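You operate a simulated robot arm through the tools that you are given. There is no shell and no other tool.

Carry out the task below with a simulated two-armed robot. There is one attempt and no reset: what you move stays moved.

Task
Play the blue card, then file it under the sound it holds.
Fine: it is in the recorder; stop it (one press) before opening the cover; shut the cover after.

Only the result counts: the job must be done as asked and must still hold three seconds after the hand-in. Knocking over, shifting, dropping, spilling or breaking anything else fails it. Lids that push on must go on centred and level and be pressed home; caps that screw on are set level and turned clockwise until they are tight.

Robot
Two 6-joint arms with fingered hands on one trunk that stands fixed in place. Base frame: the origin is at the foot of the trunk, x ahead of it, y to its left, z up. Readings come in mm, rad, newtons and seconds.
The left shoulder is at [50, 170, 1035], the right one opposite. With the tool pointing down near the work surface each hand reaches from about 500 to 760 mm from the base axis, measured 20 degrees to its own side. Payload 3.5 kg a hand.
Tool frame (each hand has its own): the origin (TCP) lies between the finger pads and is the grasp point; the fingertips stand 26 mm ahead of it; z points along the fingers, y is the line along which they close. Largest opening 132 mm; the body of the gripper starts 73 mm behind the TCP. The gripper is a hand of 3 fingers: y runs from the thumb to the fingers, the wrist lies at [0, 0, -234] in the tool frame, and closing takes about 1.5 s.
Orientation is that of the tool frame in the base frame, as a unit quaternion [x, y, z, w]. With the fingers straight down and closing along the base's y, the tool's x points along the base's -x, its y along +y and its z along -z.

Tools
- The arms move only by the tool play_rows. It takes "left_motion", "right_motion" or both (then of equal length, played together; a hand with none holds still); each is a list of rows, each a list of 6 numbers: the turn, a rotation vector about the tool's x, y, z in rad, then the shift along the tool's x, y, z in mm. In form: [[rx, ry, rz, tx, ty, tz], ...]. A call has 1 to 20 rows; each row shifts and turns the commanded pose from where the row before left it, along the tool's axes as they then stand. "left_fingers" and "right_fingers" are, for a hand that has rows, the closure, from 0 (fully open) to 1 (shut), set as the call begins (left out, the last holds). Rows are played at 5 a second. More than 50 mm and 0.15 rad between two rows, or a gripper value outside its range, and nothing of the call is played. A pose out of reach is approached as far as the arm can. The call stops where the force on the tool passes 40 N (or 10 N more than at its start, if that is more) or the arm is blocked; 0.2 s more then pass. The fingers move at their own pace (about 108 mm/s each) and stop on an object; they squeeze with about 30 N. The grip force told is the motor's: it shows also when the fingers shut on nothing. Time passes only in rows, and 0.2 s behind the last, so rows that do not move let the fingers close. The reply holds the time, the measured pose of the TCP, the force on the tool along the base axes, the opening and the grip force, in the units named above and with some noise, with the torque about the TCP (base axes, N m) and any sound that the robot's microphone picked up.
- Cameras (640 x 400 px; columns grow to the right, rows downward): "scene" is now at [45.2, 32.1, 1619.7]; the picture's right is [0.52, -0.85, 0.00], its down [-0.63, -0.39, -0.67] and it looks along [0.57, 0.35, -0.74] (base axes); focal length 374 px, centre (320, 200). "left" rides on the left gripper at [-62, 3, -92] in its tool frame; the picture's right is [-0.05, -1.00, 0.00], its down [0.83, -0.04, -0.56] and it looks along [0.55, -0.03, 0.83] (tool axes); focal length 230 px, centre (320, 200). "right" rides on the right gripper at [62, 3, -92] in its tool frame; the picture's right is [-0.05, 1.00, 0.00], its down [-0.83, -0.04, -0.56] and it looks along [-0.55, -0.03, 0.83] (tool axes); focal length 230 px, centre (320, 200). There is no depth. A picture from a camera that has moved, and an enlarged one, comes with that camera's place and axes in the base frame and with its lens. The place of the scene camera against the robot may be out by one fixed shift of up to 25 mm in any direction.
- get_image(camera): a new picture of that camera. The clock stands still meanwhile.
- slide_trunk(by): slides the trunk up (or, below 0, down) by that many mm; the arms and the scene camera ride with it, the base frame stays. It gives what a move gives, with no picture.
- move_fingers(finger1, finger2, thumb_bend, hand): sets how far each is bent, from 0 (flat) to 100 (curled in); at 30 the hand is open as for a grip, at 70 the pads meet at the TCP. One left out holds its place. A second passes; each finger stops where it meets its share of the squeeze, and holds until it gets a number again. A gripper value or a shape takes the hand back. It gives what a move gives, with no picture; readings hold the bend of each and the force on the fingers (four entries, about 0 where the hand has none), thumb and palm.
- set_grasp(shape, hand): the hand has 3 fingers and takes this shape, open, in about a second: jaw (thumb against the fingers, like two jaws); tri (thumb and two fingers); tip (a fingertip pinch); poke (one finger out to press); point (the index stretched); flat (the hand flat); cup (the hand cupped); fist (a fist). The gripper value then closes the fingers along that shape, each until it touches; the sizes above hold for jaw. It gives what a move gives, with no picture.
- turn_head(pan, tilt): turns the head with the scene camera to pan (to the left, within 1.501 rad either way) and tilt (down, from -0.506 to 1.204), counted from straight ahead of the robot. It gives what a move gives.
- zoom(camera, box): a new picture of the part [left, top, right, bottom] of that camera's present view, enlarged. The clock stands still meanwhile.
- finish_job(): hands the job in; it is judged then, once.

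Places have to be worked out from the pictures, the camera data and where the tool is seen. Open the grippers and draw the arms clear of the work before you hand the job in, unless the task says otherwise.

The tools are called after ">>>" as name(argument=value, ...) on one line, values as JSON. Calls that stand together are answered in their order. play_rows: Moves the arms, as the interface text tells. Its arguments: {"type":"object","properties":{"left_motion":{"type":"array"},"left_fingers":{"type":"number"},"right_motion":{"type":"array"},"right_fingers":{"type":"number"}},"required":[]} The other tools are called the same way: slide_trunk (by) slides the trunk up or down; set_grasp (shape, hand) gives the hand a shape; move_fingers (finger1, finger2, thumb_bend, hand) moves the fingers one by one; turn_head (pan, tilt) turns the head that bears the scene camera; get_image (camera) takes a picture; zoom (camera, box) takes an enlarged picture of a part of a camera's view; finish_job () hands the job in.

At the start:

```text
clock: 0.0
left_position: [397.7, 539.2, 1122.8]
left_tool_rot: [0.0, 1.0, 0.0, 0.0]
left_force: [-0.4, 0.0, -0.4]
left_ft_torque: [0.03, 0.03, -0.01]
left_opening: 132.0
left_finger_force: 0.1
left_shape: jaw
left_bend: [30.0, 30.0, 30.0]
left_finger forces: [0.1, 0.0, 0.1, 0.0, 0.0, 0.0]
right_position: [674.7, 53.0, 1076.7]
right_tool_rot: [0.0, 1.0, -0.001, -0.001]
right_force: [0.0, 0.5, 0.7]
right_ft_torque: [0.03, 0.02, 0.03]
right_opening: 132.0
right_finger_force: 0.0
right_shape: jaw
right_bend: [30.0, 30.0, 30.0]
right_finger forces: [0.0, 0.0, 0.0, 0.1, 0.0, 0.1]
trunk travel left (down, up): [-650.0, 60.0]
head pan, tilt: [0.55, 0.833]
```

scene: 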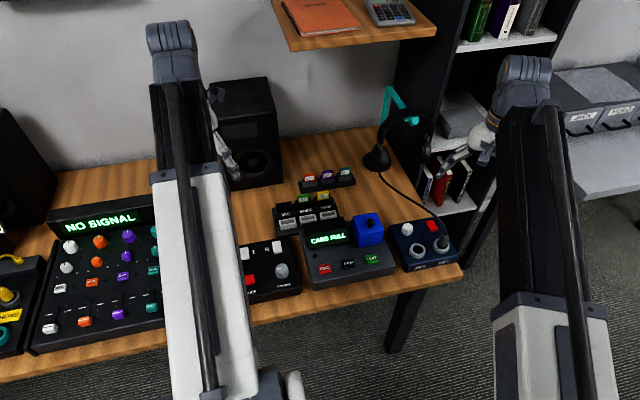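
right: 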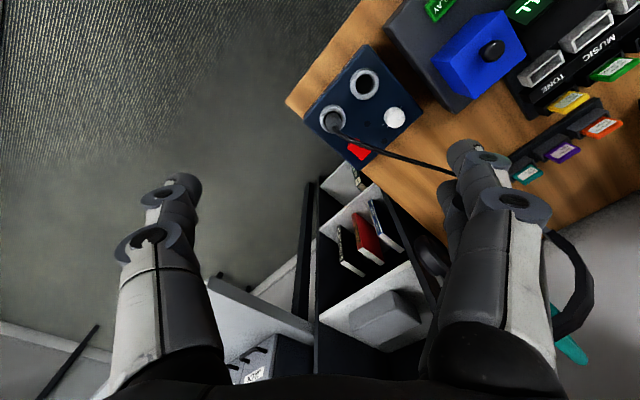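
left: 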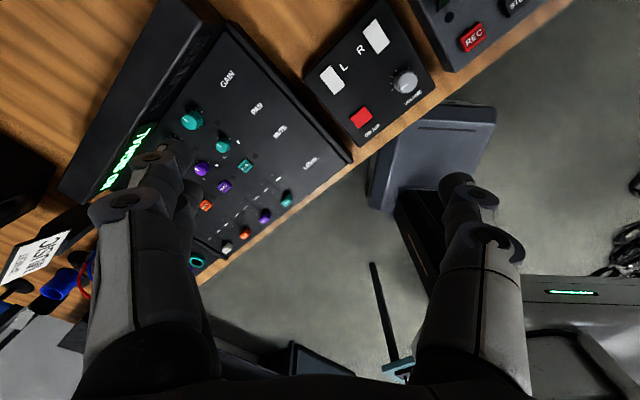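

I see a desk with a mixer, a monitor amp (L R), a recorder showing "CARD FULL" with a blue block on it, and a card rack behind. I'll take enlarged pictures to read the labels.

>>> zoom(camera="scene", box=[230, 150, 470, 300])

>>> zoom(camera="right", box=[300, 0, 640, 212])

>>> get_image(camera="scene")

```text
2.67 times, centred on (350, 225) of scene
camera zoom: at [45.2, 32.1, 1619.7], right [0.52, -0.85, 0.0], down [-0.63, -0.39, -0.67], along [0.57, 0.35, -0.74], focal length 998 px, centre (240, 133)
```

zoom: 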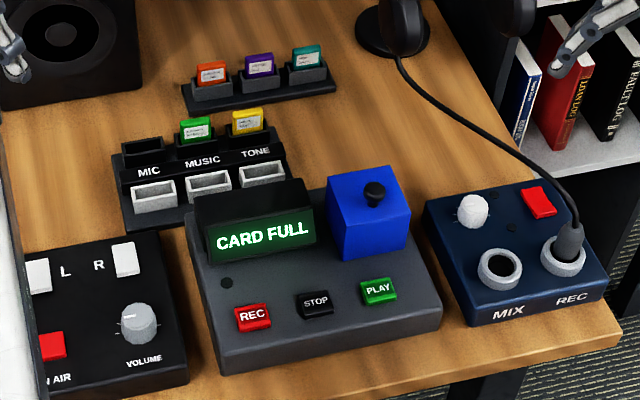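

```text
1.88 times, centred on (470, 106) of right
camera zoom: at [613.3, 55.6, 1170.4], right [0.05, 1.0, 0.0], down [0.83, -0.04, 0.56], along [0.55, -0.03, -0.83], focal length 433 px, centre (38, 377)
```

zoom: 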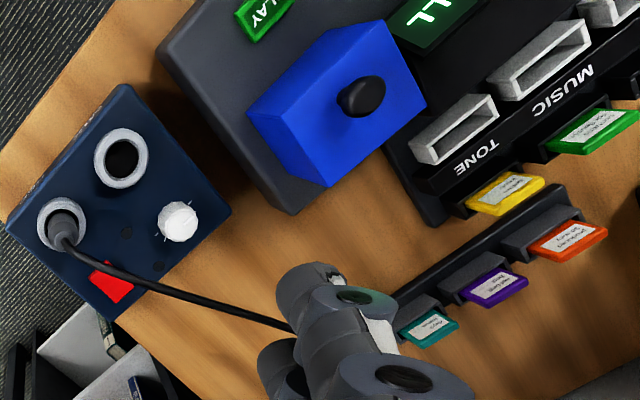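

```text
taken
camera scene: at [45.2, 32.1, 1619.7], right [0.52, -0.85, 0.0], down [-0.63, -0.39, -0.67], along [0.57, 0.35, -0.74], focal length 374 px, centre (320, 200)
```

scene: 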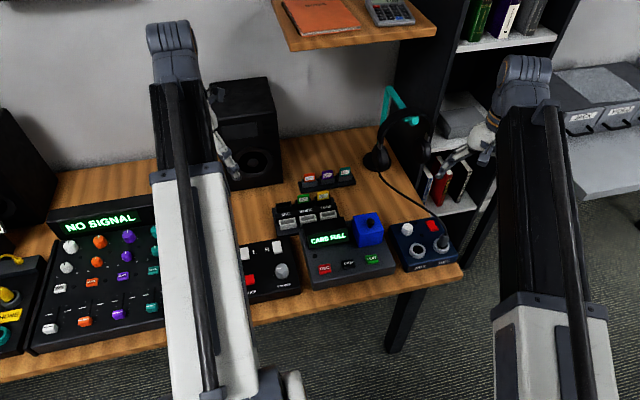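

The recorder shows CARD FULL, with a blue knobbed cover on it. Behind it is a rack with MIC, MUSIC and TONE pockets. I'll draw the right arm a little aside and bring the left hand high over the recorder to get an accurate view from its camera.

>>> play_rows(right_motion=[[0, 0, 0, 10, -35, 0], [0, 0, 0, 10, -35, 0], [0, 0, 0, 10, -35, 0], [0, 0, 0, 10, -35, 0], [0, 0, 0, 10, -35, 0], [0, 0, 0, 10, -35, 0]])

>>> play_rows(left_motion=[[0, 0, 0, -30, -30, 9], [0, 0, 0, -30, -30, 9], [0, 0, 0, -30, -30, 9], [0, 0, 0, -30, -30, 9], [0, 0, 0, -30, -30, 9], [0, 0, 0, -30, -30, 9], [0, 0, 0, -30, -30, 9], [0, 0, 0, -30, -30, 9]])

>>> get_image(camera="left")

>>> get_image(camera="scene")

```text
clock: 1.4
left_position: [396.0, 538.9, 1123.2]
left_tool_rot: [0.0, 1.0, -0.001, -0.001]
left_force: [-0.9, 0.3, -0.3]
left_ft_torque: [0.04, 0.01, 0.02]
left_opening: 132.1
left_finger_force: 0.1
left_shape: jaw
left_bend: [30.0, 30.0, 30.0]
left_finger forces: [0.1, 0.0, 0.0, 0.1, 0.0, 0.0]
right_position: [613.2, -158.4, 1078.9]
right_tool_rot: [0.0, 1.0, 0.0, 0.0]
right_force: [-0.2, -0.9, 0.7]
right_ft_torque: [-0.02, -0.02, -0.05]
right_opening: 131.9
right_finger_force: 0.0
right_shape: jaw
right_bend: [30.0, 30.0, 30.0]
right_finger forces: [0.1, 0.1, 0.1, 0.0, 0.1, 0.0]
trunk travel left (down, up): [-650.0, 60.0]
head pan, tilt: [0.55, 0.833]
```

```text
clock: 3.2
left_position: [638.2, 299.4, 1048.3]
left_tool_rot: [-0.001, 1.0, 0.0, 0.0]
left_force: [-0.4, 0.3, 0.1]
left_ft_torque: [0.0, 0.0, -0.02]
left_opening: 131.8
left_finger_force: 0.2
left_shape: jaw
left_bend: [30.0, 30.0, 30.0]
left_finger forces: [0.0, 0.1, 0.0, 0.1, 0.1, 0.0]
right_position: [614.0, -159.6, 1079.2]
right_tool_rot: [0.0, 1.0, 0.001, 0.0]
right_force: [0.2, 0.3, 0.1]
right_ft_torque: [-0.04, -0.01, 0.0]
right_opening: 132.0
right_finger_force: 0.0
right_shape: jaw
right_bend: [30.0, 30.0, 30.0]
right_finger forces: [0.1, 0.1, 0.0, 0.0, 0.0, 0.0]
trunk travel left (down, up): [-650.0, 60.0]
head pan, tilt: [0.55, 0.833]
```

```text
taken
camera left: at [700.0, 302.8, 1138.2], right [0.05, -1.0, 0.0], down [-0.83, -0.04, 0.56], along [-0.55, -0.03, -0.83], focal length 230 px, centre (320, 200)
```

left: 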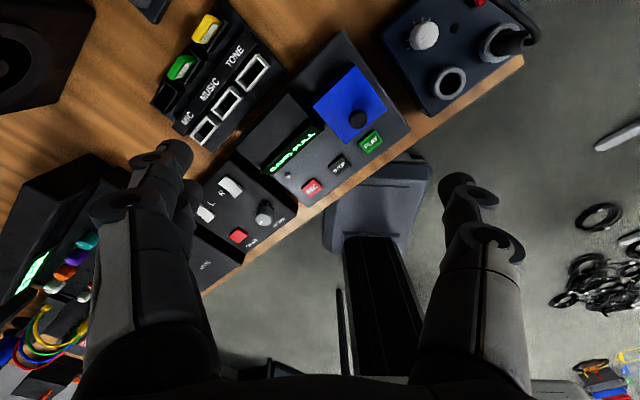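

```text
taken
camera scene: at [45.5, 31.8, 1619.7], right [0.52, -0.85, 0.0], down [-0.63, -0.39, -0.67], along [0.57, 0.35, -0.74], focal length 374 px, centre (320, 200)
```

scene: 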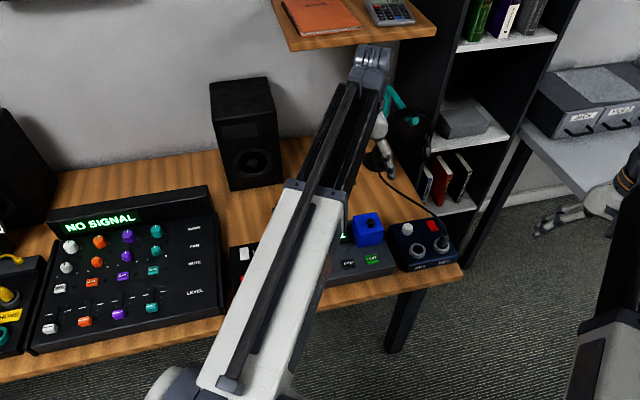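

The left camera now sees the recorder, rack and interface box. I'll zoom in to locate the buttons, cover and pockets.

>>> zoom(camera="left", box=[140, 0, 460, 200])

>>> zoom(camera="left", box=[230, 40, 420, 210])

>>> zoom(camera="left", box=[140, 0, 290, 150])

```text
2.00 times, centred on (300, 100) of left
camera zoom: at [700.0, 302.8, 1138.2], right [0.05, -1.0, 0.0], down [-0.83, -0.04, 0.56], along [-0.55, -0.03, -0.83], focal length 460 px, centre (360, 400)
```

zoom: 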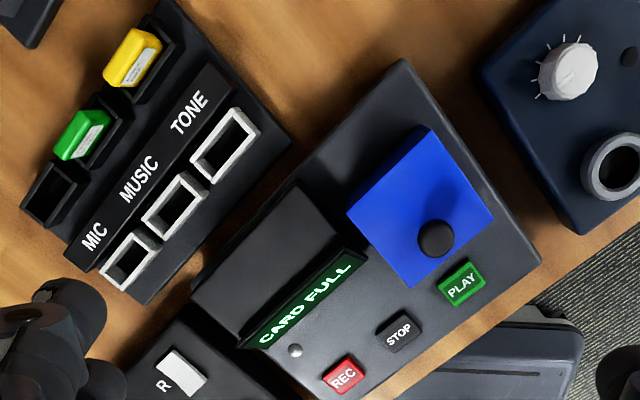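

```text
2.35 times, centred on (325, 125) of left
camera zoom: at [700.0, 302.8, 1138.2], right [0.05, -1.0, 0.0], down [-0.83, -0.04, 0.56], along [-0.55, -0.03, -0.83], focal length 541 px, centre (308, 376)
```

zoom: 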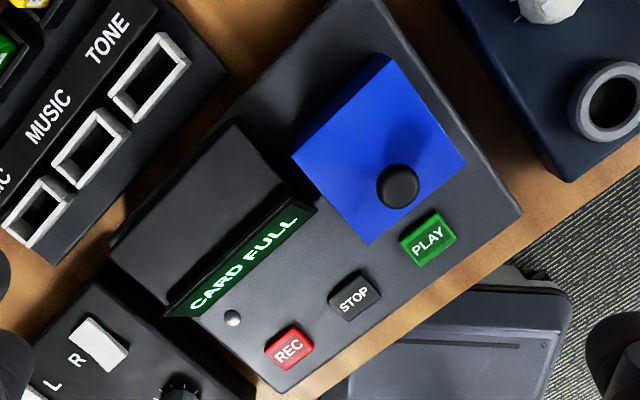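

```text
2.67 times, centred on (215, 75) of left
camera zoom: at [700.0, 302.8, 1138.2], right [0.05, -1.0, 0.0], down [-0.83, -0.04, 0.56], along [-0.55, -0.03, -0.83], focal length 614 px, centre (600, 533)
```

zoom: 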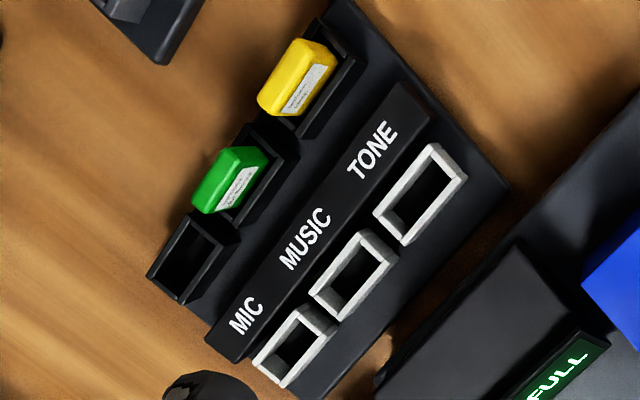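

Triangulating both hand cameras puts the PLAY button near (577, 213, 778) and the cover knob near (629, 253, 854). I'll zoom closer on the cover and the rack to get corners and read labels.

>>> zoom(camera="left", box=[300, 50, 400, 150])

>>> zoom(camera="left", box=[180, 40, 280, 150])

>>> zoom(camera="left", box=[155, 5, 235, 90])

>>> zoom(camera="left", box=[290, 110, 400, 210])

```text
4.00 times, centred on (350, 100) of left
camera zoom: at [700.0, 302.8, 1138.2], right [0.05, -1.0, 0.0], down [-0.83, -0.04, 0.56], along [-0.55, -0.03, -0.83], focal length 920 px, centre (200, 600)
```

zoom: 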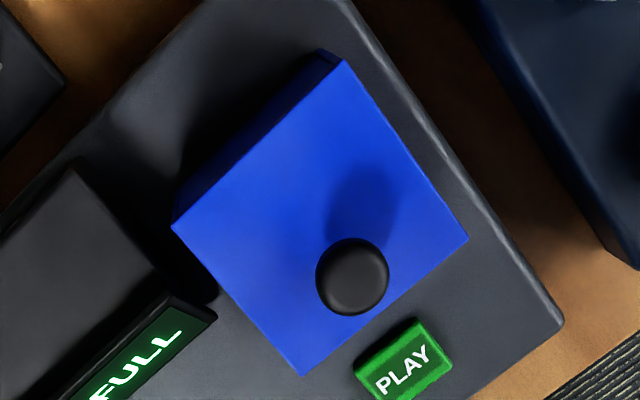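

```text
3.64 times, centred on (230, 95) of left
camera zoom: at [700.0, 302.8, 1138.2], right [0.05, -1.0, 0.0], down [-0.83, -0.04, 0.56], along [-0.55, -0.03, -0.83], focal length 837 px, centre (647, 582)
```

zoom: 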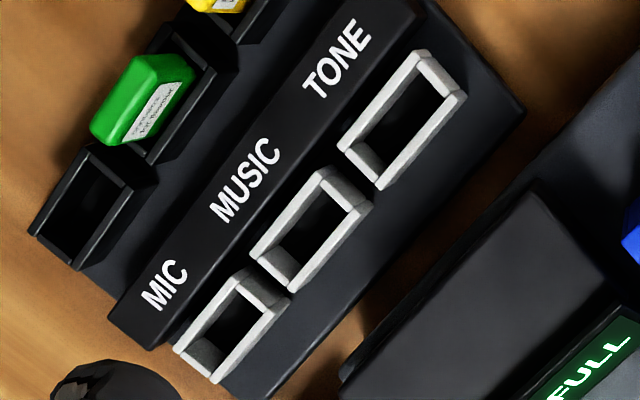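

```text
4.71 times, centred on (195, 48) of left
camera zoom: at [700.0, 302.8, 1138.2], right [0.05, -1.0, 0.0], down [-0.83, -0.04, 0.56], along [-0.55, -0.03, -0.83], focal length 1083 px, centre (908, 918)
```

zoom: 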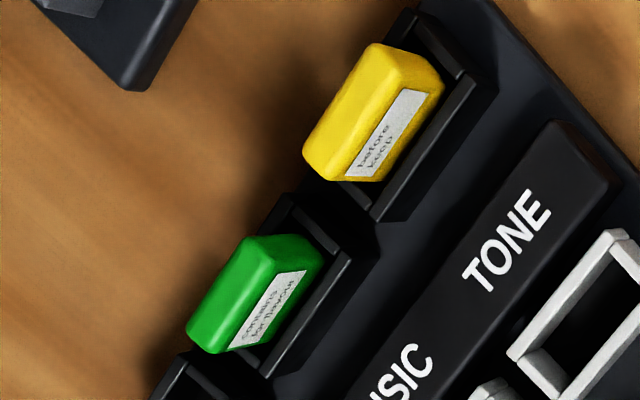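

```text
4.00 times, centred on (345, 160) of left
camera zoom: at [700.0, 302.8, 1138.2], right [0.05, -1.0, 0.0], down [-0.83, -0.04, 0.56], along [-0.55, -0.03, -0.83], focal length 920 px, centre (220, 360)
```

zoom: 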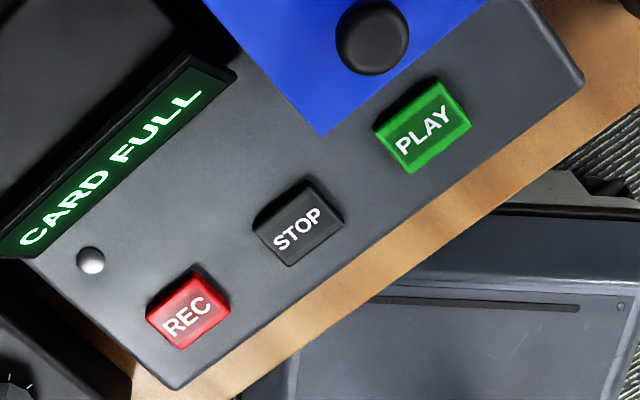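

The desk is yawed about 45° to the base: device "back" is (0.71, 0.71) and device "right" is (0.71, -0.71). The cover is about 65 mm square with its knob near the front, so it probably hinges at the back. Next I close the left fingers, move to about 120 mm above PLAY, and look.

>>> play_rows(left_motion=[[0, 0, 0, 0, 0, 0], [0, 0, 0, 0, 0, 0], [0, 0, 0, 10.1, -14.4, 24], [0, 0, 0, 10.1, -14.4, 24], [0, 0, 0, 10.1, -14.4, 24], [0, 0, 0, 10.1, -14.4, 24], [0, 0, 0, 10.1, -14.4, 24], [0, 0, 0, 10.1, -14.4, 24], [0, 0, 0, 0, 0, 0]], left_fingers=1)

>>> get_image(camera="left")

>>> get_image(camera="right")

>>> zoom(camera="scene", box=[230, 150, 470, 300])

```text
clock: 5.2
left_position: [577.5, 214.4, 905.7]
left_tool_rot: [-0.001, 1.0, 0.0, 0.0]
left_force: [-0.2, 0.4, -0.8]
left_ft_torque: [-0.04, -0.01, 0.02]
left_opening: 0.0
left_finger_force: 30.1
left_shape: jaw
left_bend: [67.0, 67.0, 67.0]
left_finger forces: [0.0, 0.0, 0.1, 0.0, 0.0, 0.0]
right_position: [613.9, -160.0, 1078.6]
right_tool_rot: [0.0, 1.0, 0.0, 0.0]
right_force: [0.1, -0.8, 0.8]
right_ft_torque: [0.0, -0.01, -0.02]
right_opening: 131.8
right_finger_force: 0.2
right_shape: jaw
right_bend: [30.0, 30.0, 30.0]
right_finger forces: [0.1, 0.0, 0.0, 0.0, 0.1, 0.0]
trunk travel left (down, up): [-650.0, 60.0]
head pan, tilt: [0.55, 0.833]
```

```text
taken
camera left: at [640.3, 216.6, 996.2], right [0.05, -1.0, 0.0], down [-0.83, -0.04, 0.55], along [-0.55, -0.03, -0.83], focal length 230 px, centre (320, 200)
```

left: 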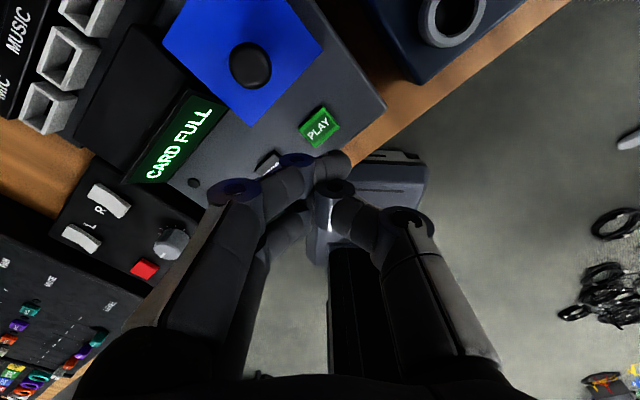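

```text
taken
camera right: at [552.4, -155.0, 1171.8], right [0.05, 1.0, 0.0], down [0.83, -0.04, 0.56], along [0.55, -0.03, -0.83], focal length 230 px, centre (320, 200)
```

right: 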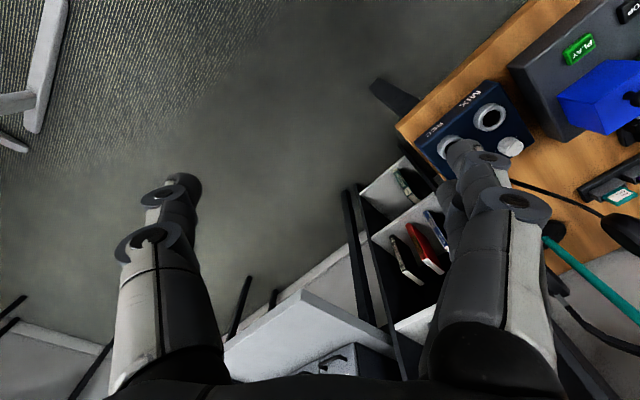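

```text
2.67 times, centred on (350, 225) of scene
camera zoom: at [45.3, 32.1, 1619.7], right [0.52, -0.85, 0.0], down [-0.63, -0.39, -0.67], along [0.57, 0.35, -0.74], focal length 998 px, centre (240, 133)
```

zoom: 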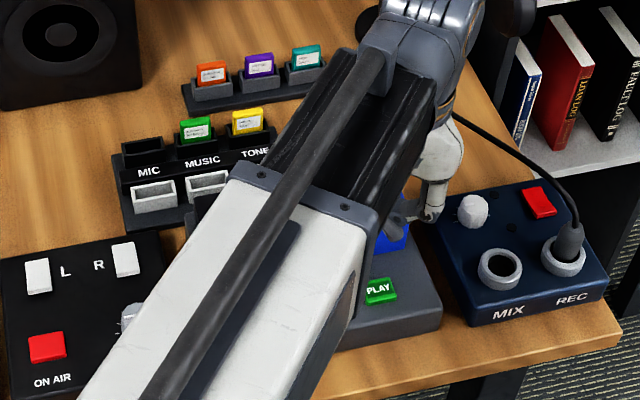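

PLAY now fixes at about (578.5, 213.5, 779), directly below the closed fingertips. I go down to about 10 mm above it and check the view before pressing.

>>> play_rows(left_motion=[[0, 0, 0, -0.2, -0.2, 20], [0, 0, 0, -0.2, -0.2, 20], [0, 0, 0, -0.2, -0.2, 20], [0, 0, 0, -0.2, -0.2, 20], [0, 0, 0, 0, 0, 10], [0, 0, 0, 0, 0, 0]])

>>> get_image(camera="left")

>>> zoom(camera="right", box=[400, 0, 640, 150])

```text
clock: 6.6
left_position: [578.8, 210.9, 816.7]
left_tool_rot: [-0.001, 1.0, 0.0, 0.0]
left_force: [0.1, 0.3, 0.2]
left_ft_torque: [-0.03, 0.02, 0.0]
left_opening: 0.0
left_finger_force: 29.9
left_shape: jaw
left_bend: [67.0, 67.0, 67.0]
left_finger forces: [0.1, 0.0, 0.1, 0.0, 0.0, 0.1]
right_position: [613.2, -159.5, 1078.9]
right_tool_rot: [0.0, 1.0, 0.0, 0.0]
right_force: [0.2, -0.9, 0.5]
right_ft_torque: [0.01, -0.01, -0.01]
right_opening: 131.7
right_finger_force: 0.0
right_shape: jaw
right_bend: [30.0, 30.0, 30.0]
right_finger forces: [0.0, 0.0, 0.0, 0.0, 0.0, 0.0]
trunk travel left (down, up): [-650.0, 60.0]
head pan, tilt: [0.55, 0.833]
```

```text
taken
camera left: at [641.3, 214.3, 906.8], right [0.05, -1.0, 0.0], down [-0.83, -0.04, 0.56], along [-0.55, -0.03, -0.83], focal length 230 px, centre (320, 200)
```

left: 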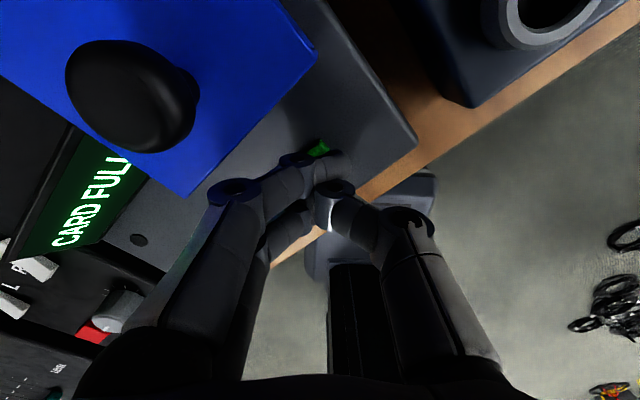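

```text
2.67 times, centred on (520, 75) of right
camera zoom: at [552.3, -155.0, 1171.8], right [0.05, 1.0, 0.0], down [0.83, -0.04, 0.56], along [0.55, -0.03, -0.83], focal length 614 px, centre (-213, 533)
```

zoom: 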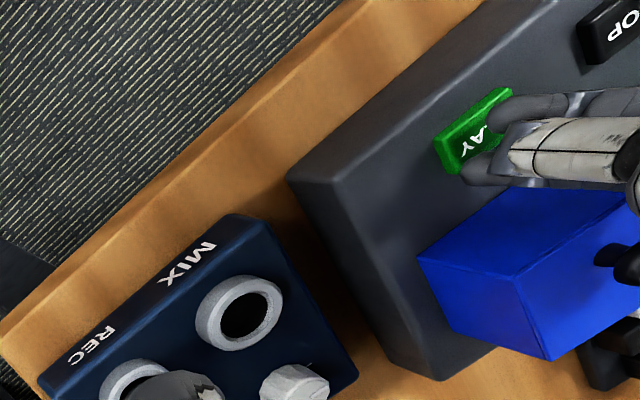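

The two jaw fingertips straddle the PLAY key awkwardly, so a single-finger poke will be cleaner. I raise the hand and switch to the poke shape to see where that fingertip sits.

>>> play_rows(left_motion=[[0, 0, 0, 0, 0, -30], [0, 0, 0, 0, 0, -30], [0, 0, 0, 0, 0, -30], [0, 0, 0, 0, 0, -30]])

>>> set_grasp(hand="left", shape="poke")

>>> get_image(camera="left")

>>> get_image(camera="right")

```text
clock: 7.6
left_position: [576.1, 210.4, 935.9]
left_tool_rot: [0.0, 1.0, -0.001, 0.0]
left_force: [0.6, 0.5, -0.1]
left_ft_torque: [0.0, -0.03, 0.0]
left_opening: 0.1
left_finger_force: 30.1
left_shape: jaw
left_bend: [67.0, 67.0, 67.0]
left_finger forces: [0.1, 0.0, 0.0, 0.1, 0.0, 0.0]
right_position: [613.0, -159.2, 1077.9]
right_tool_rot: [0.0, 1.0, 0.0, 0.0]
right_force: [-0.6, -0.6, 0.1]
right_ft_torque: [0.0, -0.01, 0.03]
right_opening: 131.6
right_finger_force: 0.1
right_shape: jaw
right_bend: [30.0, 30.0, 30.0]
right_finger forces: [0.1, 0.0, 0.1, 0.0, 0.0, 0.0]
trunk travel left (down, up): [-650.0, 60.0]
head pan, tilt: [0.55, 0.833]
```

```text
clock: 8.5
left_position: [576.8, 211.5, 936.3]
left_tool_rot: [0.0, 1.0, 0.001, 0.0]
left_force: [-0.3, 0.4, -0.4]
left_ft_torque: [0.02, 0.01, 0.01]
left_opening: 0.0
left_finger_force: 0.0
left_shape: poke
left_bend: [99.0, 99.0, 100.0]
left_finger forces: [0.1, 0.0, 0.0, 0.1, 0.0, 0.1]
right_position: [613.0, -158.3, 1078.1]
right_tool_rot: [-0.001, 1.0, 0.0, 0.0]
right_force: [0.4, -0.4, -0.2]
right_ft_torque: [-0.01, -0.02, 0.01]
right_opening: 132.0
right_finger_force: 0.0
right_shape: jaw
right_bend: [30.0, 30.0, 30.0]
right_finger forces: [0.0, 0.0, 0.1, 0.0, 0.0, 0.0]
trunk travel left (down, up): [-650.0, 60.0]
head pan, tilt: [0.55, 0.833]
```

```text
taken
camera left: at [640.3, 214.4, 1026.5], right [0.05, -1.0, 0.0], down [-0.83, -0.04, 0.56], along [-0.55, -0.03, -0.83], focal length 230 px, centre (320, 200)
```

left: 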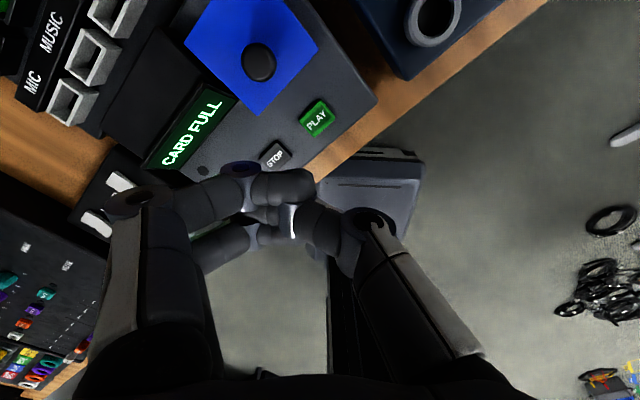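

```text
taken
camera right: at [552.3, -155.0, 1171.8], right [0.05, 1.0, 0.0], down [0.83, -0.04, 0.56], along [0.55, -0.03, -0.83], focal length 230 px, centre (320, 200)
```

right: 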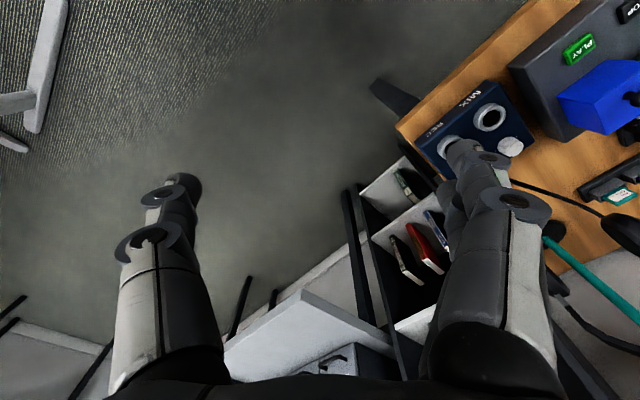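

All fingers are curled because the closure value of 1 carried over into the shape. I set the value to 0 in the poke shape and look again.

>>> play_rows(left_motion=[[0, 0, 0, 0, 0, 0], [0, 0, 0, 0, 0, 0], [0, 0, 0, 0, 0, 0], [0, 0, 0, 0, 0, 0], [0, 0, 0, 0, 0, 0], [0, 0, 0, 0, 0, 0], [0, 0, 0, 0, 0, 0]], left_fingers=0)

>>> get_image(camera="left")

```text
clock: 10.1
left_position: [577.5, 209.8, 935.9]
left_tool_rot: [0.0, 1.0, 0.0, 0.0]
left_force: [-0.4, 0.1, 0.5]
left_ft_torque: [0.0, -0.01, 0.0]
left_opening: 0.0
left_finger_force: 0.1
left_shape: poke
left_bend: [99.0, 99.0, 100.0]
left_finger forces: [0.1, 0.0, 0.0, 0.0, 0.1, 0.0]
right_position: [613.2, -158.5, 1078.9]
right_tool_rot: [0.0, 1.0, 0.0, 0.0]
right_force: [0.2, 0.0, -0.1]
right_ft_torque: [-0.02, -0.01, 0.02]
right_opening: 131.8
right_finger_force: 0.0
right_shape: jaw
right_bend: [30.0, 30.0, 30.0]
right_finger forces: [0.1, 0.0, 0.0, 0.0, 0.0, 0.1]
trunk travel left (down, up): [-650.0, 60.0]
head pan, tilt: [0.55, 0.833]
```

```text
taken
camera left: at [640.3, 214.4, 1026.7], right [0.05, -1.0, 0.0], down [-0.83, -0.04, 0.56], along [-0.55, -0.03, -0.83], focal length 230 px, centre (320, 200)
```

left: 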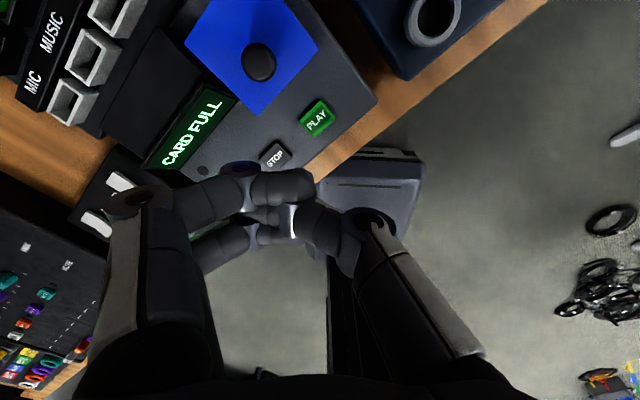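

The poke shape leaves everything curled on this hand. I'll set the fingers individually instead: finger 1 extended to 60, finger 2 and the thumb left curled.

>>> move_fingers(hand="left", finger1=58, finger2=100, thumb_bend=100)

>>> get_image(camera="left")

>>> zoom(camera="left", box=[160, 100, 400, 250])

```text
clock: 11.1
left_position: [577.4, 209.8, 936.3]
left_tool_rot: [0.0, 1.0, 0.0, 0.0]
left_force: [-0.2, 1.1, -0.1]
left_ft_torque: [-0.01, 0.01, -0.01]
left_opening: 20.4
left_finger_force: 0.1
left_shape: fingers
left_bend: [57.0, 94.0, 92.0]
left_finger forces: [0.1, 0.1, 0.1, 0.0, 0.1, 0.0]
right_position: [614.4, -159.0, 1079.8]
right_tool_rot: [0.0, 1.0, 0.0, 0.0]
right_force: [-1.3, -0.6, 0.3]
right_ft_torque: [-0.01, 0.02, -0.03]
right_opening: 132.2
right_finger_force: 0.0
right_shape: jaw
right_bend: [30.0, 30.0, 30.0]
right_finger forces: [0.1, 0.0, 0.0, 0.1, 0.0, 0.1]
trunk travel left (down, up): [-650.0, 60.0]
head pan, tilt: [0.55, 0.833]
```

```text
taken
camera left: at [640.3, 214.4, 1026.7], right [0.05, -1.0, 0.0], down [-0.83, -0.04, 0.56], along [-0.55, -0.03, -0.83], focal length 230 px, centre (320, 200)
```

left: 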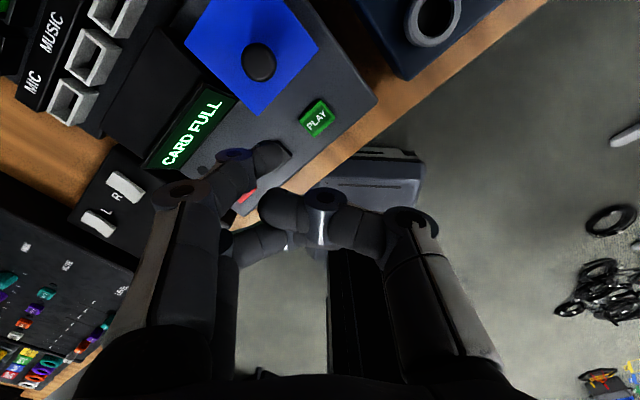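

```text
2.67 times, centred on (280, 175) of left
camera zoom: at [640.3, 214.4, 1026.7], right [0.05, -1.0, 0.0], down [-0.83, -0.04, 0.56], along [-0.55, -0.03, -0.83], focal length 614 px, centre (427, 267)
```

zoom: 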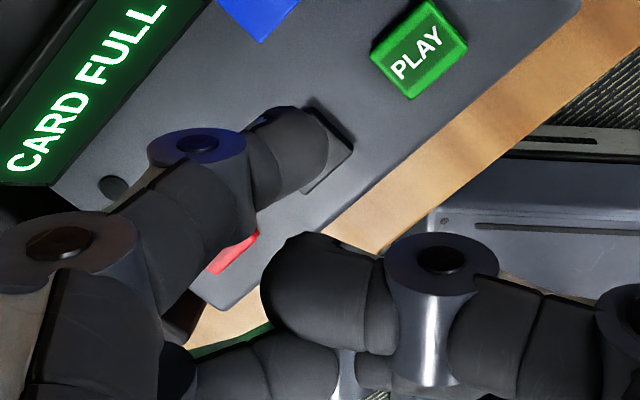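

Finger 1 (far side) is out and its tip sits about 11 mm in +x and 28 mm in +y from the TCP. I move so that this tip hangs a little above PLAY and check with both hand cameras.

>>> play_rows(left_motion=[[0, 0, 0, 5.5, -12, 10], [0, 0, 0, 5.5, -12, 26], [0, 0, 0, 0, 0, 26], [0, 0, 0, 0, 0, 26], [0, 0, 0, 0, 0, 26], [0, 0, 0, 0, 0, 0]])

>>> get_image(camera="left")

>>> zoom(camera="left", box=[180, 80, 400, 230])

>>> zoom(camera="right", box=[480, 0, 640, 100])

```text
clock: 12.5
left_position: [566.5, 185.2, 822.9]
left_tool_rot: [0.0, 1.0, 0.001, 0.0]
left_force: [0.0, 0.4, 0.3]
left_ft_torque: [-0.02, 0.02, 0.0]
left_opening: 20.5
left_finger_force: 0.1
left_shape: fingers
left_bend: [57.0, 94.0, 92.0]
left_finger forces: [0.0, 0.1, 0.0, 0.0, 0.0, 0.1]
right_position: [612.2, -159.3, 1079.7]
right_tool_rot: [0.0, 1.0, 0.0, 0.0]
right_force: [-0.7, 0.6, 0.3]
right_ft_torque: [0.01, 0.0, -0.02]
right_opening: 132.0
right_finger_force: 0.1
right_shape: jaw
right_bend: [30.0, 30.0, 30.0]
right_finger forces: [0.0, 0.0, 0.0, 0.0, 0.0, 0.0]
trunk travel left (down, up): [-650.0, 60.0]
head pan, tilt: [0.55, 0.833]
```

```text
taken
camera left: at [629.9, 188.9, 913.7], right [0.05, -1.0, 0.0], down [-0.83, -0.04, 0.55], along [-0.55, -0.03, -0.83], focal length 230 px, centre (320, 200)
```

left: 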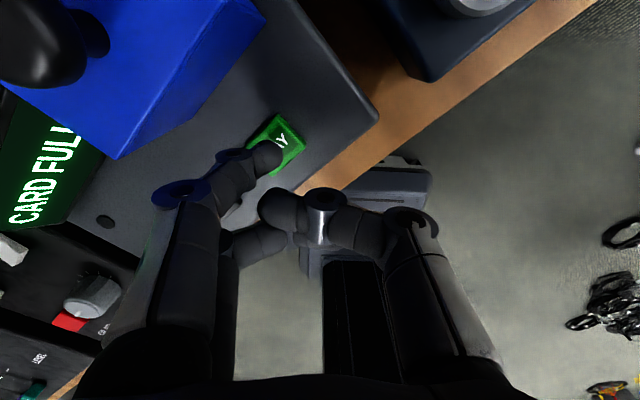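

```text
2.67 times, centred on (290, 155) of left
camera zoom: at [629.9, 188.9, 913.7], right [0.05, -1.0, 0.0], down [-0.83, -0.04, 0.55], along [-0.55, -0.03, -0.83], focal length 614 px, centre (400, 320)
```

zoom: 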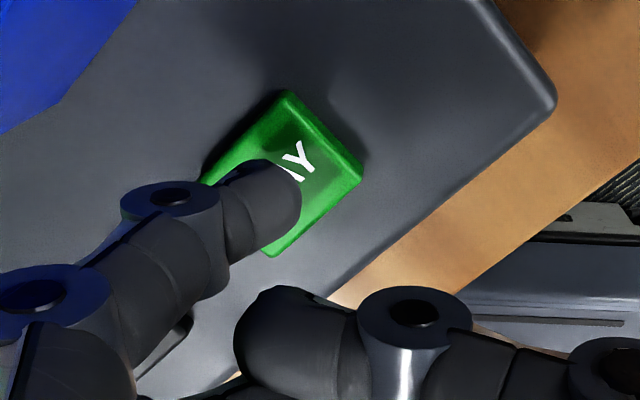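

```text
4.00 times, centred on (560, 50) of right
camera zoom: at [552.3, -155.1, 1171.8], right [0.05, 1.0, 0.0], down [0.83, -0.04, 0.56], along [0.55, -0.03, -0.83], focal length 920 px, centre (-640, 800)
```

zoom: 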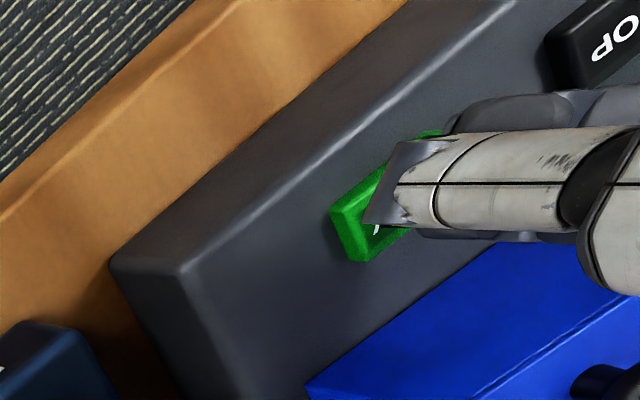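

The tip is about 5 mm off-centre to +y on PLAY. I correct that and descend in small steps, watching force and sound.

>>> play_rows(left_motion=[[0, 0, 0, 1, -5, 0], [0, 0, 0, 0, 0, 5], [0, 0, 0, 0, 0, 5], [0, 0, 0, 0, 0, 2], [0, 0, 0, 0, 0, 2], [0, 0, 0, 0, 0, 2], [0, 0, 0, 0, 0, 0]])

>>> zoom(camera="left", box=[180, 80, 400, 230])

```text
clock: 14.1
left_position: [566.2, 182.5, 807.5]
left_tool_rot: [0.0, 1.0, 0.0, 0.002]
left_force: [3.3, 2.0, 13.9]
left_ft_torque: [0.43, -0.24, -0.09]
left_opening: 19.4
left_finger_force: 6.8
left_shape: fingers
left_bend: [60.0, 94.0, 92.0]
left_finger forces: [13.9, 0.1, 0.0, 0.1, 0.0, 0.0]
right_position: [614.5, -158.7, 1079.9]
right_tool_rot: [0.0, 1.0, 0.0, 0.0]
right_force: [0.0, -0.5, -0.4]
right_ft_torque: [-0.02, 0.01, 0.0]
right_opening: 131.9
right_finger_force: 0.0
right_shape: jaw
right_bend: [30.0, 30.0, 30.0]
right_finger forces: [0.0, 0.1, 0.0, 0.1, 0.0, 0.1]
trunk travel left (down, up): [-650.0, 60.0]
head pan, tilt: [0.55, 0.833]
heard: click
```

```text
2.67 times, centred on (290, 155) of left
camera zoom: at [629.0, 186.2, 898.1], right [0.05, -1.0, 0.0], down [-0.83, -0.04, 0.55], along [-0.55, -0.03, -0.83], focal length 614 px, centre (400, 320)
```

zoom: 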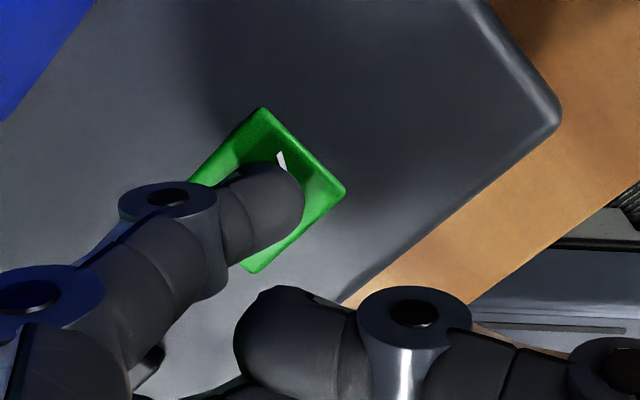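

A click was heard with 14 N on finger 1, so PLAY registered. I lift off and listen while holding still.

>>> play_rows(left_motion=[[0, 0, 0, 0, 0, -10], [0, 0, 0, 0, 0, -20], [0, 0, 0, 0, 0, -30], [0, 0, 0, 0, 0, -30], [0, 0, 0, 0, 0, 0], [0, 0, 0, 0, 0, 0], [0, 0, 0, 0, 0, 0], [0, 0, 0, 0, 0, 0], [0, 0, 0, 0, 0, 0], [0, 0, 0, 0, 0, 0]])

>>> get_image(camera="left")

>>> get_image(camera="scene")

```text
clock: 16.3
left_position: [567.7, 182.2, 896.3]
left_tool_rot: [0.0, 1.0, 0.0, 0.0]
left_force: [0.0, -1.1, 0.3]
left_ft_torque: [0.01, -0.02, 0.02]
left_opening: 20.2
left_finger_force: 0.1
left_shape: fingers
left_bend: [57.0, 94.0, 92.0]
left_finger forces: [0.1, 0.1, 0.0, 0.0, 0.0, 0.1]
right_position: [613.3, -159.1, 1079.6]
right_tool_rot: [0.001, 1.0, 0.0, 0.0]
right_force: [-0.5, 0.0, 0.3]
right_ft_torque: [-0.01, 0.0, 0.02]
right_opening: 131.9
right_finger_force: 0.1
right_shape: jaw
right_bend: [30.0, 30.0, 30.0]
right_finger forces: [0.1, 0.0, 0.0, 0.0, 0.0, 0.0]
trunk travel left (down, up): [-650.0, 60.0]
head pan, tilt: [0.55, 0.833]
```

```text
taken
camera left: at [630.5, 185.3, 986.9], right [0.05, -1.0, 0.0], down [-0.83, -0.04, 0.56], along [-0.55, -0.03, -0.83], focal length 230 px, centre (320, 200)
```

left: 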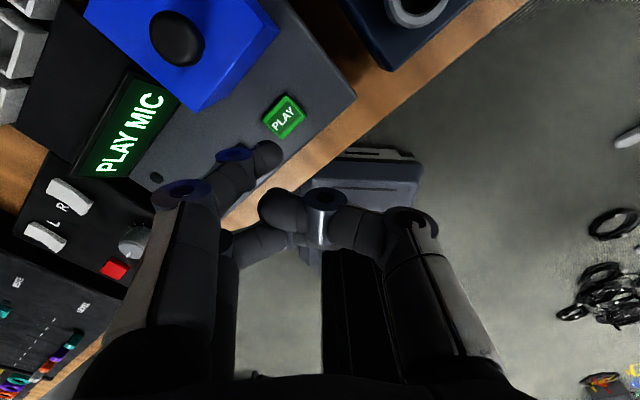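

```text
taken
camera scene: at [45.3, 32.0, 1619.7], right [0.52, -0.85, 0.0], down [-0.63, -0.39, -0.67], along [0.57, 0.35, -0.74], focal length 374 px, centre (320, 200)
```

scene: 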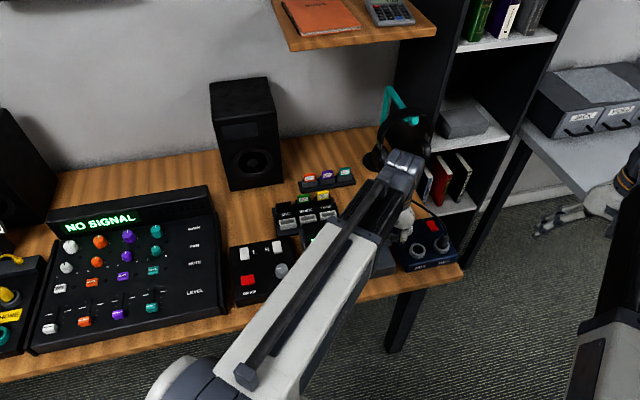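

The display reads "PLAY MIC", so the card holds the MIC sound. STOP lies at about (534.5, 259.5), one key pitch to the left of PLAY. I re-read the display and move the finger above STOP.

>>> play_rows(left_motion=[[0, 0, 0, 11, 12.6, 8], [0, 0, 0, 11, 12.6, 16], [0, 0, 0, 11, 12.6, 25], [0, 0, 0, 11, 12.6, 25], [0, 0, 0, 0, 0, 0]])

>>> get_image(camera="left")

>>> zoom(camera="left", box=[180, 80, 400, 230])

```text
clock: 17.5
left_position: [522.5, 232.9, 823.2]
left_tool_rot: [0.0, 1.0, 0.0, 0.0]
left_force: [0.5, 0.2, -0.1]
left_ft_torque: [-0.02, 0.01, 0.01]
left_opening: 20.3
left_finger_force: 0.2
left_shape: fingers
left_bend: [57.0, 94.0, 92.0]
left_finger forces: [0.1, 0.0, 0.1, 0.0, 0.1, 0.0]
right_position: [613.6, -160.6, 1079.2]
right_tool_rot: [0.0, 1.0, 0.0, 0.0]
right_force: [0.5, -0.7, -0.1]
right_ft_torque: [0.03, -0.02, 0.01]
right_opening: 131.9
right_finger_force: 0.1
right_shape: jaw
right_bend: [30.0, 30.0, 30.0]
right_finger forces: [0.0, 0.0, 0.0, 0.0, 0.0, 0.0]
trunk travel left (down, up): [-650.0, 60.0]
head pan, tilt: [0.55, 0.833]
```

```text
taken
camera left: at [585.1, 235.3, 913.9], right [0.05, -1.0, 0.0], down [-0.83, -0.04, 0.56], along [-0.55, -0.03, -0.83], focal length 230 px, centre (320, 200)
```

left: 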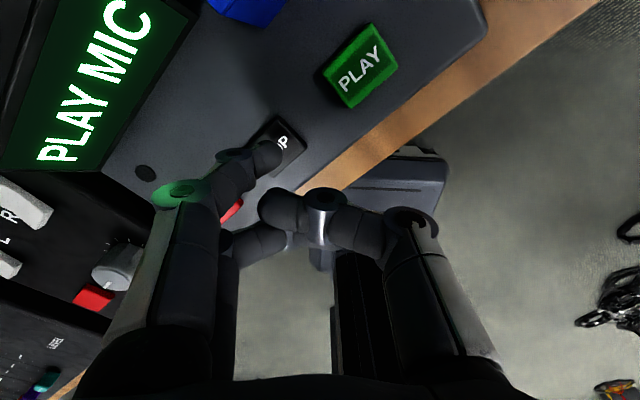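

```text
2.67 times, centred on (290, 155) of left
camera zoom: at [585.1, 235.3, 913.9], right [0.05, -1.0, 0.0], down [-0.83, -0.04, 0.56], along [-0.55, -0.03, -0.83], focal length 614 px, centre (400, 320)
```

zoom: 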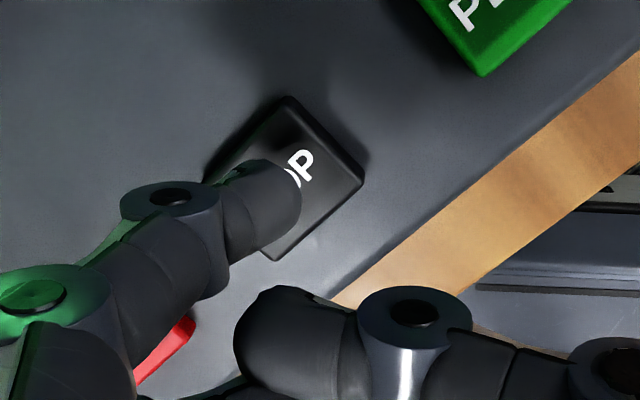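

The finger is placed over STOP exactly as it was over PLAY, and the display still says PLAY MIC. I make the same single press once.

>>> play_rows(left_motion=[[0, 0, 0, 1, -4, 0], [0, 0, 0, 0, 0, 5], [0, 0, 0, 0, 0, 5], [0, 0, 0, 0, 0, 2], [0, 0, 0, 0, 0, 2], [0, 0, 0, 0, 0, 2], [0, 0, 0, 0, 0, 0]])

```text
clock: 19.1
left_position: [520.1, 229.1, 807.2]
left_tool_rot: [0.0, 1.0, 0.001, 0.001]
left_force: [3.1, 1.4, 14.4]
left_ft_torque: [0.5, -0.27, -0.08]
left_opening: 20.0
left_finger_force: 6.7
left_shape: fingers
left_bend: [60.0, 94.0, 92.0]
left_finger forces: [14.2, 0.0, 0.0, 0.2, 0.1, 0.0]
right_position: [613.1, -159.6, 1078.8]
right_tool_rot: [0.0, 1.0, 0.0, 0.0]
right_force: [-0.6, 1.5, 0.4]
right_ft_torque: [0.03, 0.0, -0.01]
right_opening: 131.9
right_finger_force: 0.2
right_shape: jaw
right_bend: [30.0, 30.0, 30.0]
right_finger forces: [0.0, 0.0, 0.0, 0.0, 0.0, 0.0]
trunk travel left (down, up): [-650.0, 60.0]
head pan, tilt: [0.55, 0.833]
heard: click
```

STOP clicked once. I lift off and check the display.

>>> play_rows(left_motion=[[0, 0, 0, 0, 0, -10], [0, 0, 0, 0, 0, -20], [0, 0, 0, 0, 0, -30], [0, 0, 0, 0, 0, -40], [0, 0, 0, 0, 0, -40], [0, 0, 0, 0, 0, 0]])

>>> get_image(camera="left")

```text
clock: 20.5
left_position: [520.9, 228.3, 946.9]
left_tool_rot: [0.0, 1.0, 0.001, 0.0]
left_force: [0.3, -0.2, 0.3]
left_ft_torque: [-0.01, 0.0, 0.0]
left_opening: 20.4
left_finger_force: 0.0
left_shape: fingers
left_bend: [57.0, 94.0, 92.0]
left_finger forces: [0.1, 0.0, 0.0, 0.1, 0.0, 0.0]
right_position: [614.4, -159.0, 1078.8]
right_tool_rot: [0.0, 1.0, 0.001, 0.0]
right_force: [0.0, 0.7, -0.1]
right_ft_torque: [-0.02, 0.03, 0.02]
right_opening: 131.8
right_finger_force: 0.1
right_shape: jaw
right_bend: [30.0, 30.0, 30.0]
right_finger forces: [0.0, 0.0, 0.1, 0.0, 0.1, 0.0]
trunk travel left (down, up): [-650.0, 60.0]
head pan, tilt: [0.55, 0.833]
```

```text
taken
camera left: at [584.4, 232.5, 1036.9], right [0.05, -1.0, 0.0], down [-0.83, -0.04, 0.56], along [-0.55, -0.03, -0.83], focal length 230 px, centre (320, 200)
```

left: 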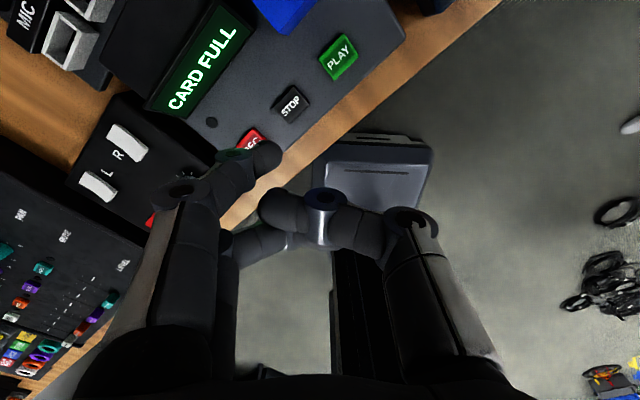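

The display is back to CARD FULL, so playback stopped. Next I study the cover: I move the left hand clear to the left and back to jaw shape, and bring the right camera round, yawed 45°, to view the cover from the front.

>>> play_rows(left_motion=[[0, 0, 0, 8, 38, -15], [0, 0, 0, 8, 38, -15], [0, 0, 0, 8, 38, -15], [0, 0, 0, 8, 38, -15], [0, 0, 0, 8, 38, -15]])

>>> set_grasp(hand="left", shape="jaw")

>>> play_rows(right_motion=[[0, 0, 0, 9, 35, 10], [0, 0, 0, 9, 35, 10], [0, 0, 0, 9, 35, 10], [0, 0, 0, 9, 35, 10], [0, 0, 0, 9, 35, 10], [0, 0, 0, 9, 35, 10], [0, 0, -0.13, 0, 0, 0], [0, 0, -0.13, 0, 0, 0], [0, 0, -0.13, 0, 0, 0], [0, 0, -0.13, 0, 0, 0], [0, 0, -0.13, 0, 0, 0], [0, 0, -0.135, 0, 0, 0]])

>>> get_image(camera="right")

```text
clock: 21.7
left_position: [481.0, 419.9, 1025.2]
left_tool_rot: [0.0, 1.0, 0.0, 0.0]
left_force: [0.3, 0.7, -0.4]
left_ft_torque: [0.01, 0.0, 0.0]
left_opening: 20.3
left_finger_force: 0.1
left_shape: fingers
left_bend: [57.0, 94.0, 92.0]
left_finger forces: [0.1, 0.1, 0.1, 0.0, 0.0, 0.1]
right_position: [613.1, -159.6, 1079.4]
right_tool_rot: [0.0, 1.0, 0.0, 0.0]
right_force: [1.0, 0.3, 0.7]
right_ft_torque: [0.03, 0.0, 0.0]
right_opening: 131.8
right_finger_force: 0.0
right_shape: jaw
right_bend: [30.0, 30.0, 30.0]
right_finger forces: [0.0, 0.1, 0.0, 0.0, 0.0, 0.0]
trunk travel left (down, up): [-650.0, 60.0]
head pan, tilt: [0.55, 0.833]
```

```text
clock: 22.6
left_position: [480.1, 419.0, 1023.3]
left_tool_rot: [0.0, 1.0, 0.0, 0.0]
left_force: [0.4, 0.7, 0.9]
left_ft_torque: [-0.03, 0.0, -0.01]
left_opening: 132.0
left_finger_force: 0.0
left_shape: jaw
left_bend: [30.0, 30.0, 30.0]
left_finger forces: [0.0, 0.0, 0.0, 0.1, 0.0, 0.0]
right_position: [613.4, -159.0, 1079.3]
right_tool_rot: [0.0, 1.0, 0.0, 0.0]
right_force: [0.8, -0.8, -0.5]
right_ft_torque: [-0.04, 0.0, 0.0]
right_opening: 131.9
right_finger_force: 0.1
right_shape: jaw
right_bend: [30.0, 30.0, 30.0]
right_finger forces: [0.0, 0.1, 0.0, 0.0, 0.1, 0.0]
trunk travel left (down, up): [-650.0, 60.0]
head pan, tilt: [0.55, 0.833]
```

```text
clock: 25.2
left_position: [479.5, 419.1, 1023.9]
left_tool_rot: [0.0, 1.0, 0.0, 0.0]
left_force: [-0.1, 0.0, 0.5]
left_ft_torque: [-0.04, 0.0, 0.0]
left_opening: 131.9
left_finger_force: 0.1
left_shape: jaw
left_bend: [30.0, 30.0, 30.0]
left_finger forces: [0.0, 0.0, 0.1, 0.0, 0.1, 0.1]
right_position: [561.4, 52.3, 1017.2]
right_tool_rot: [-0.384, 0.923, 0.0, 0.0]
right_force: [-1.0, -0.7, -0.2]
right_ft_torque: [-0.03, 0.01, 0.0]
right_opening: 132.0
right_finger_force: 0.0
right_shape: jaw
right_bend: [30.0, 30.0, 30.0]
right_finger forces: [0.0, 0.0, 0.1, 0.0, 0.0, 0.0]
trunk travel left (down, up): [-650.0, 60.0]
head pan, tilt: [0.55, 0.833]
```

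```text
taken
camera right: at [514.8, 10.9, 1110.5], right [-0.67, 0.74, 0.0], down [0.62, 0.56, 0.56], along [0.41, 0.37, -0.83], focal length 230 px, centre (320, 200)
```

right: 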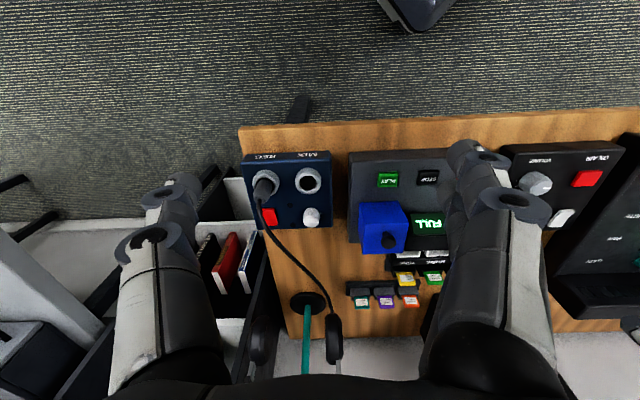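

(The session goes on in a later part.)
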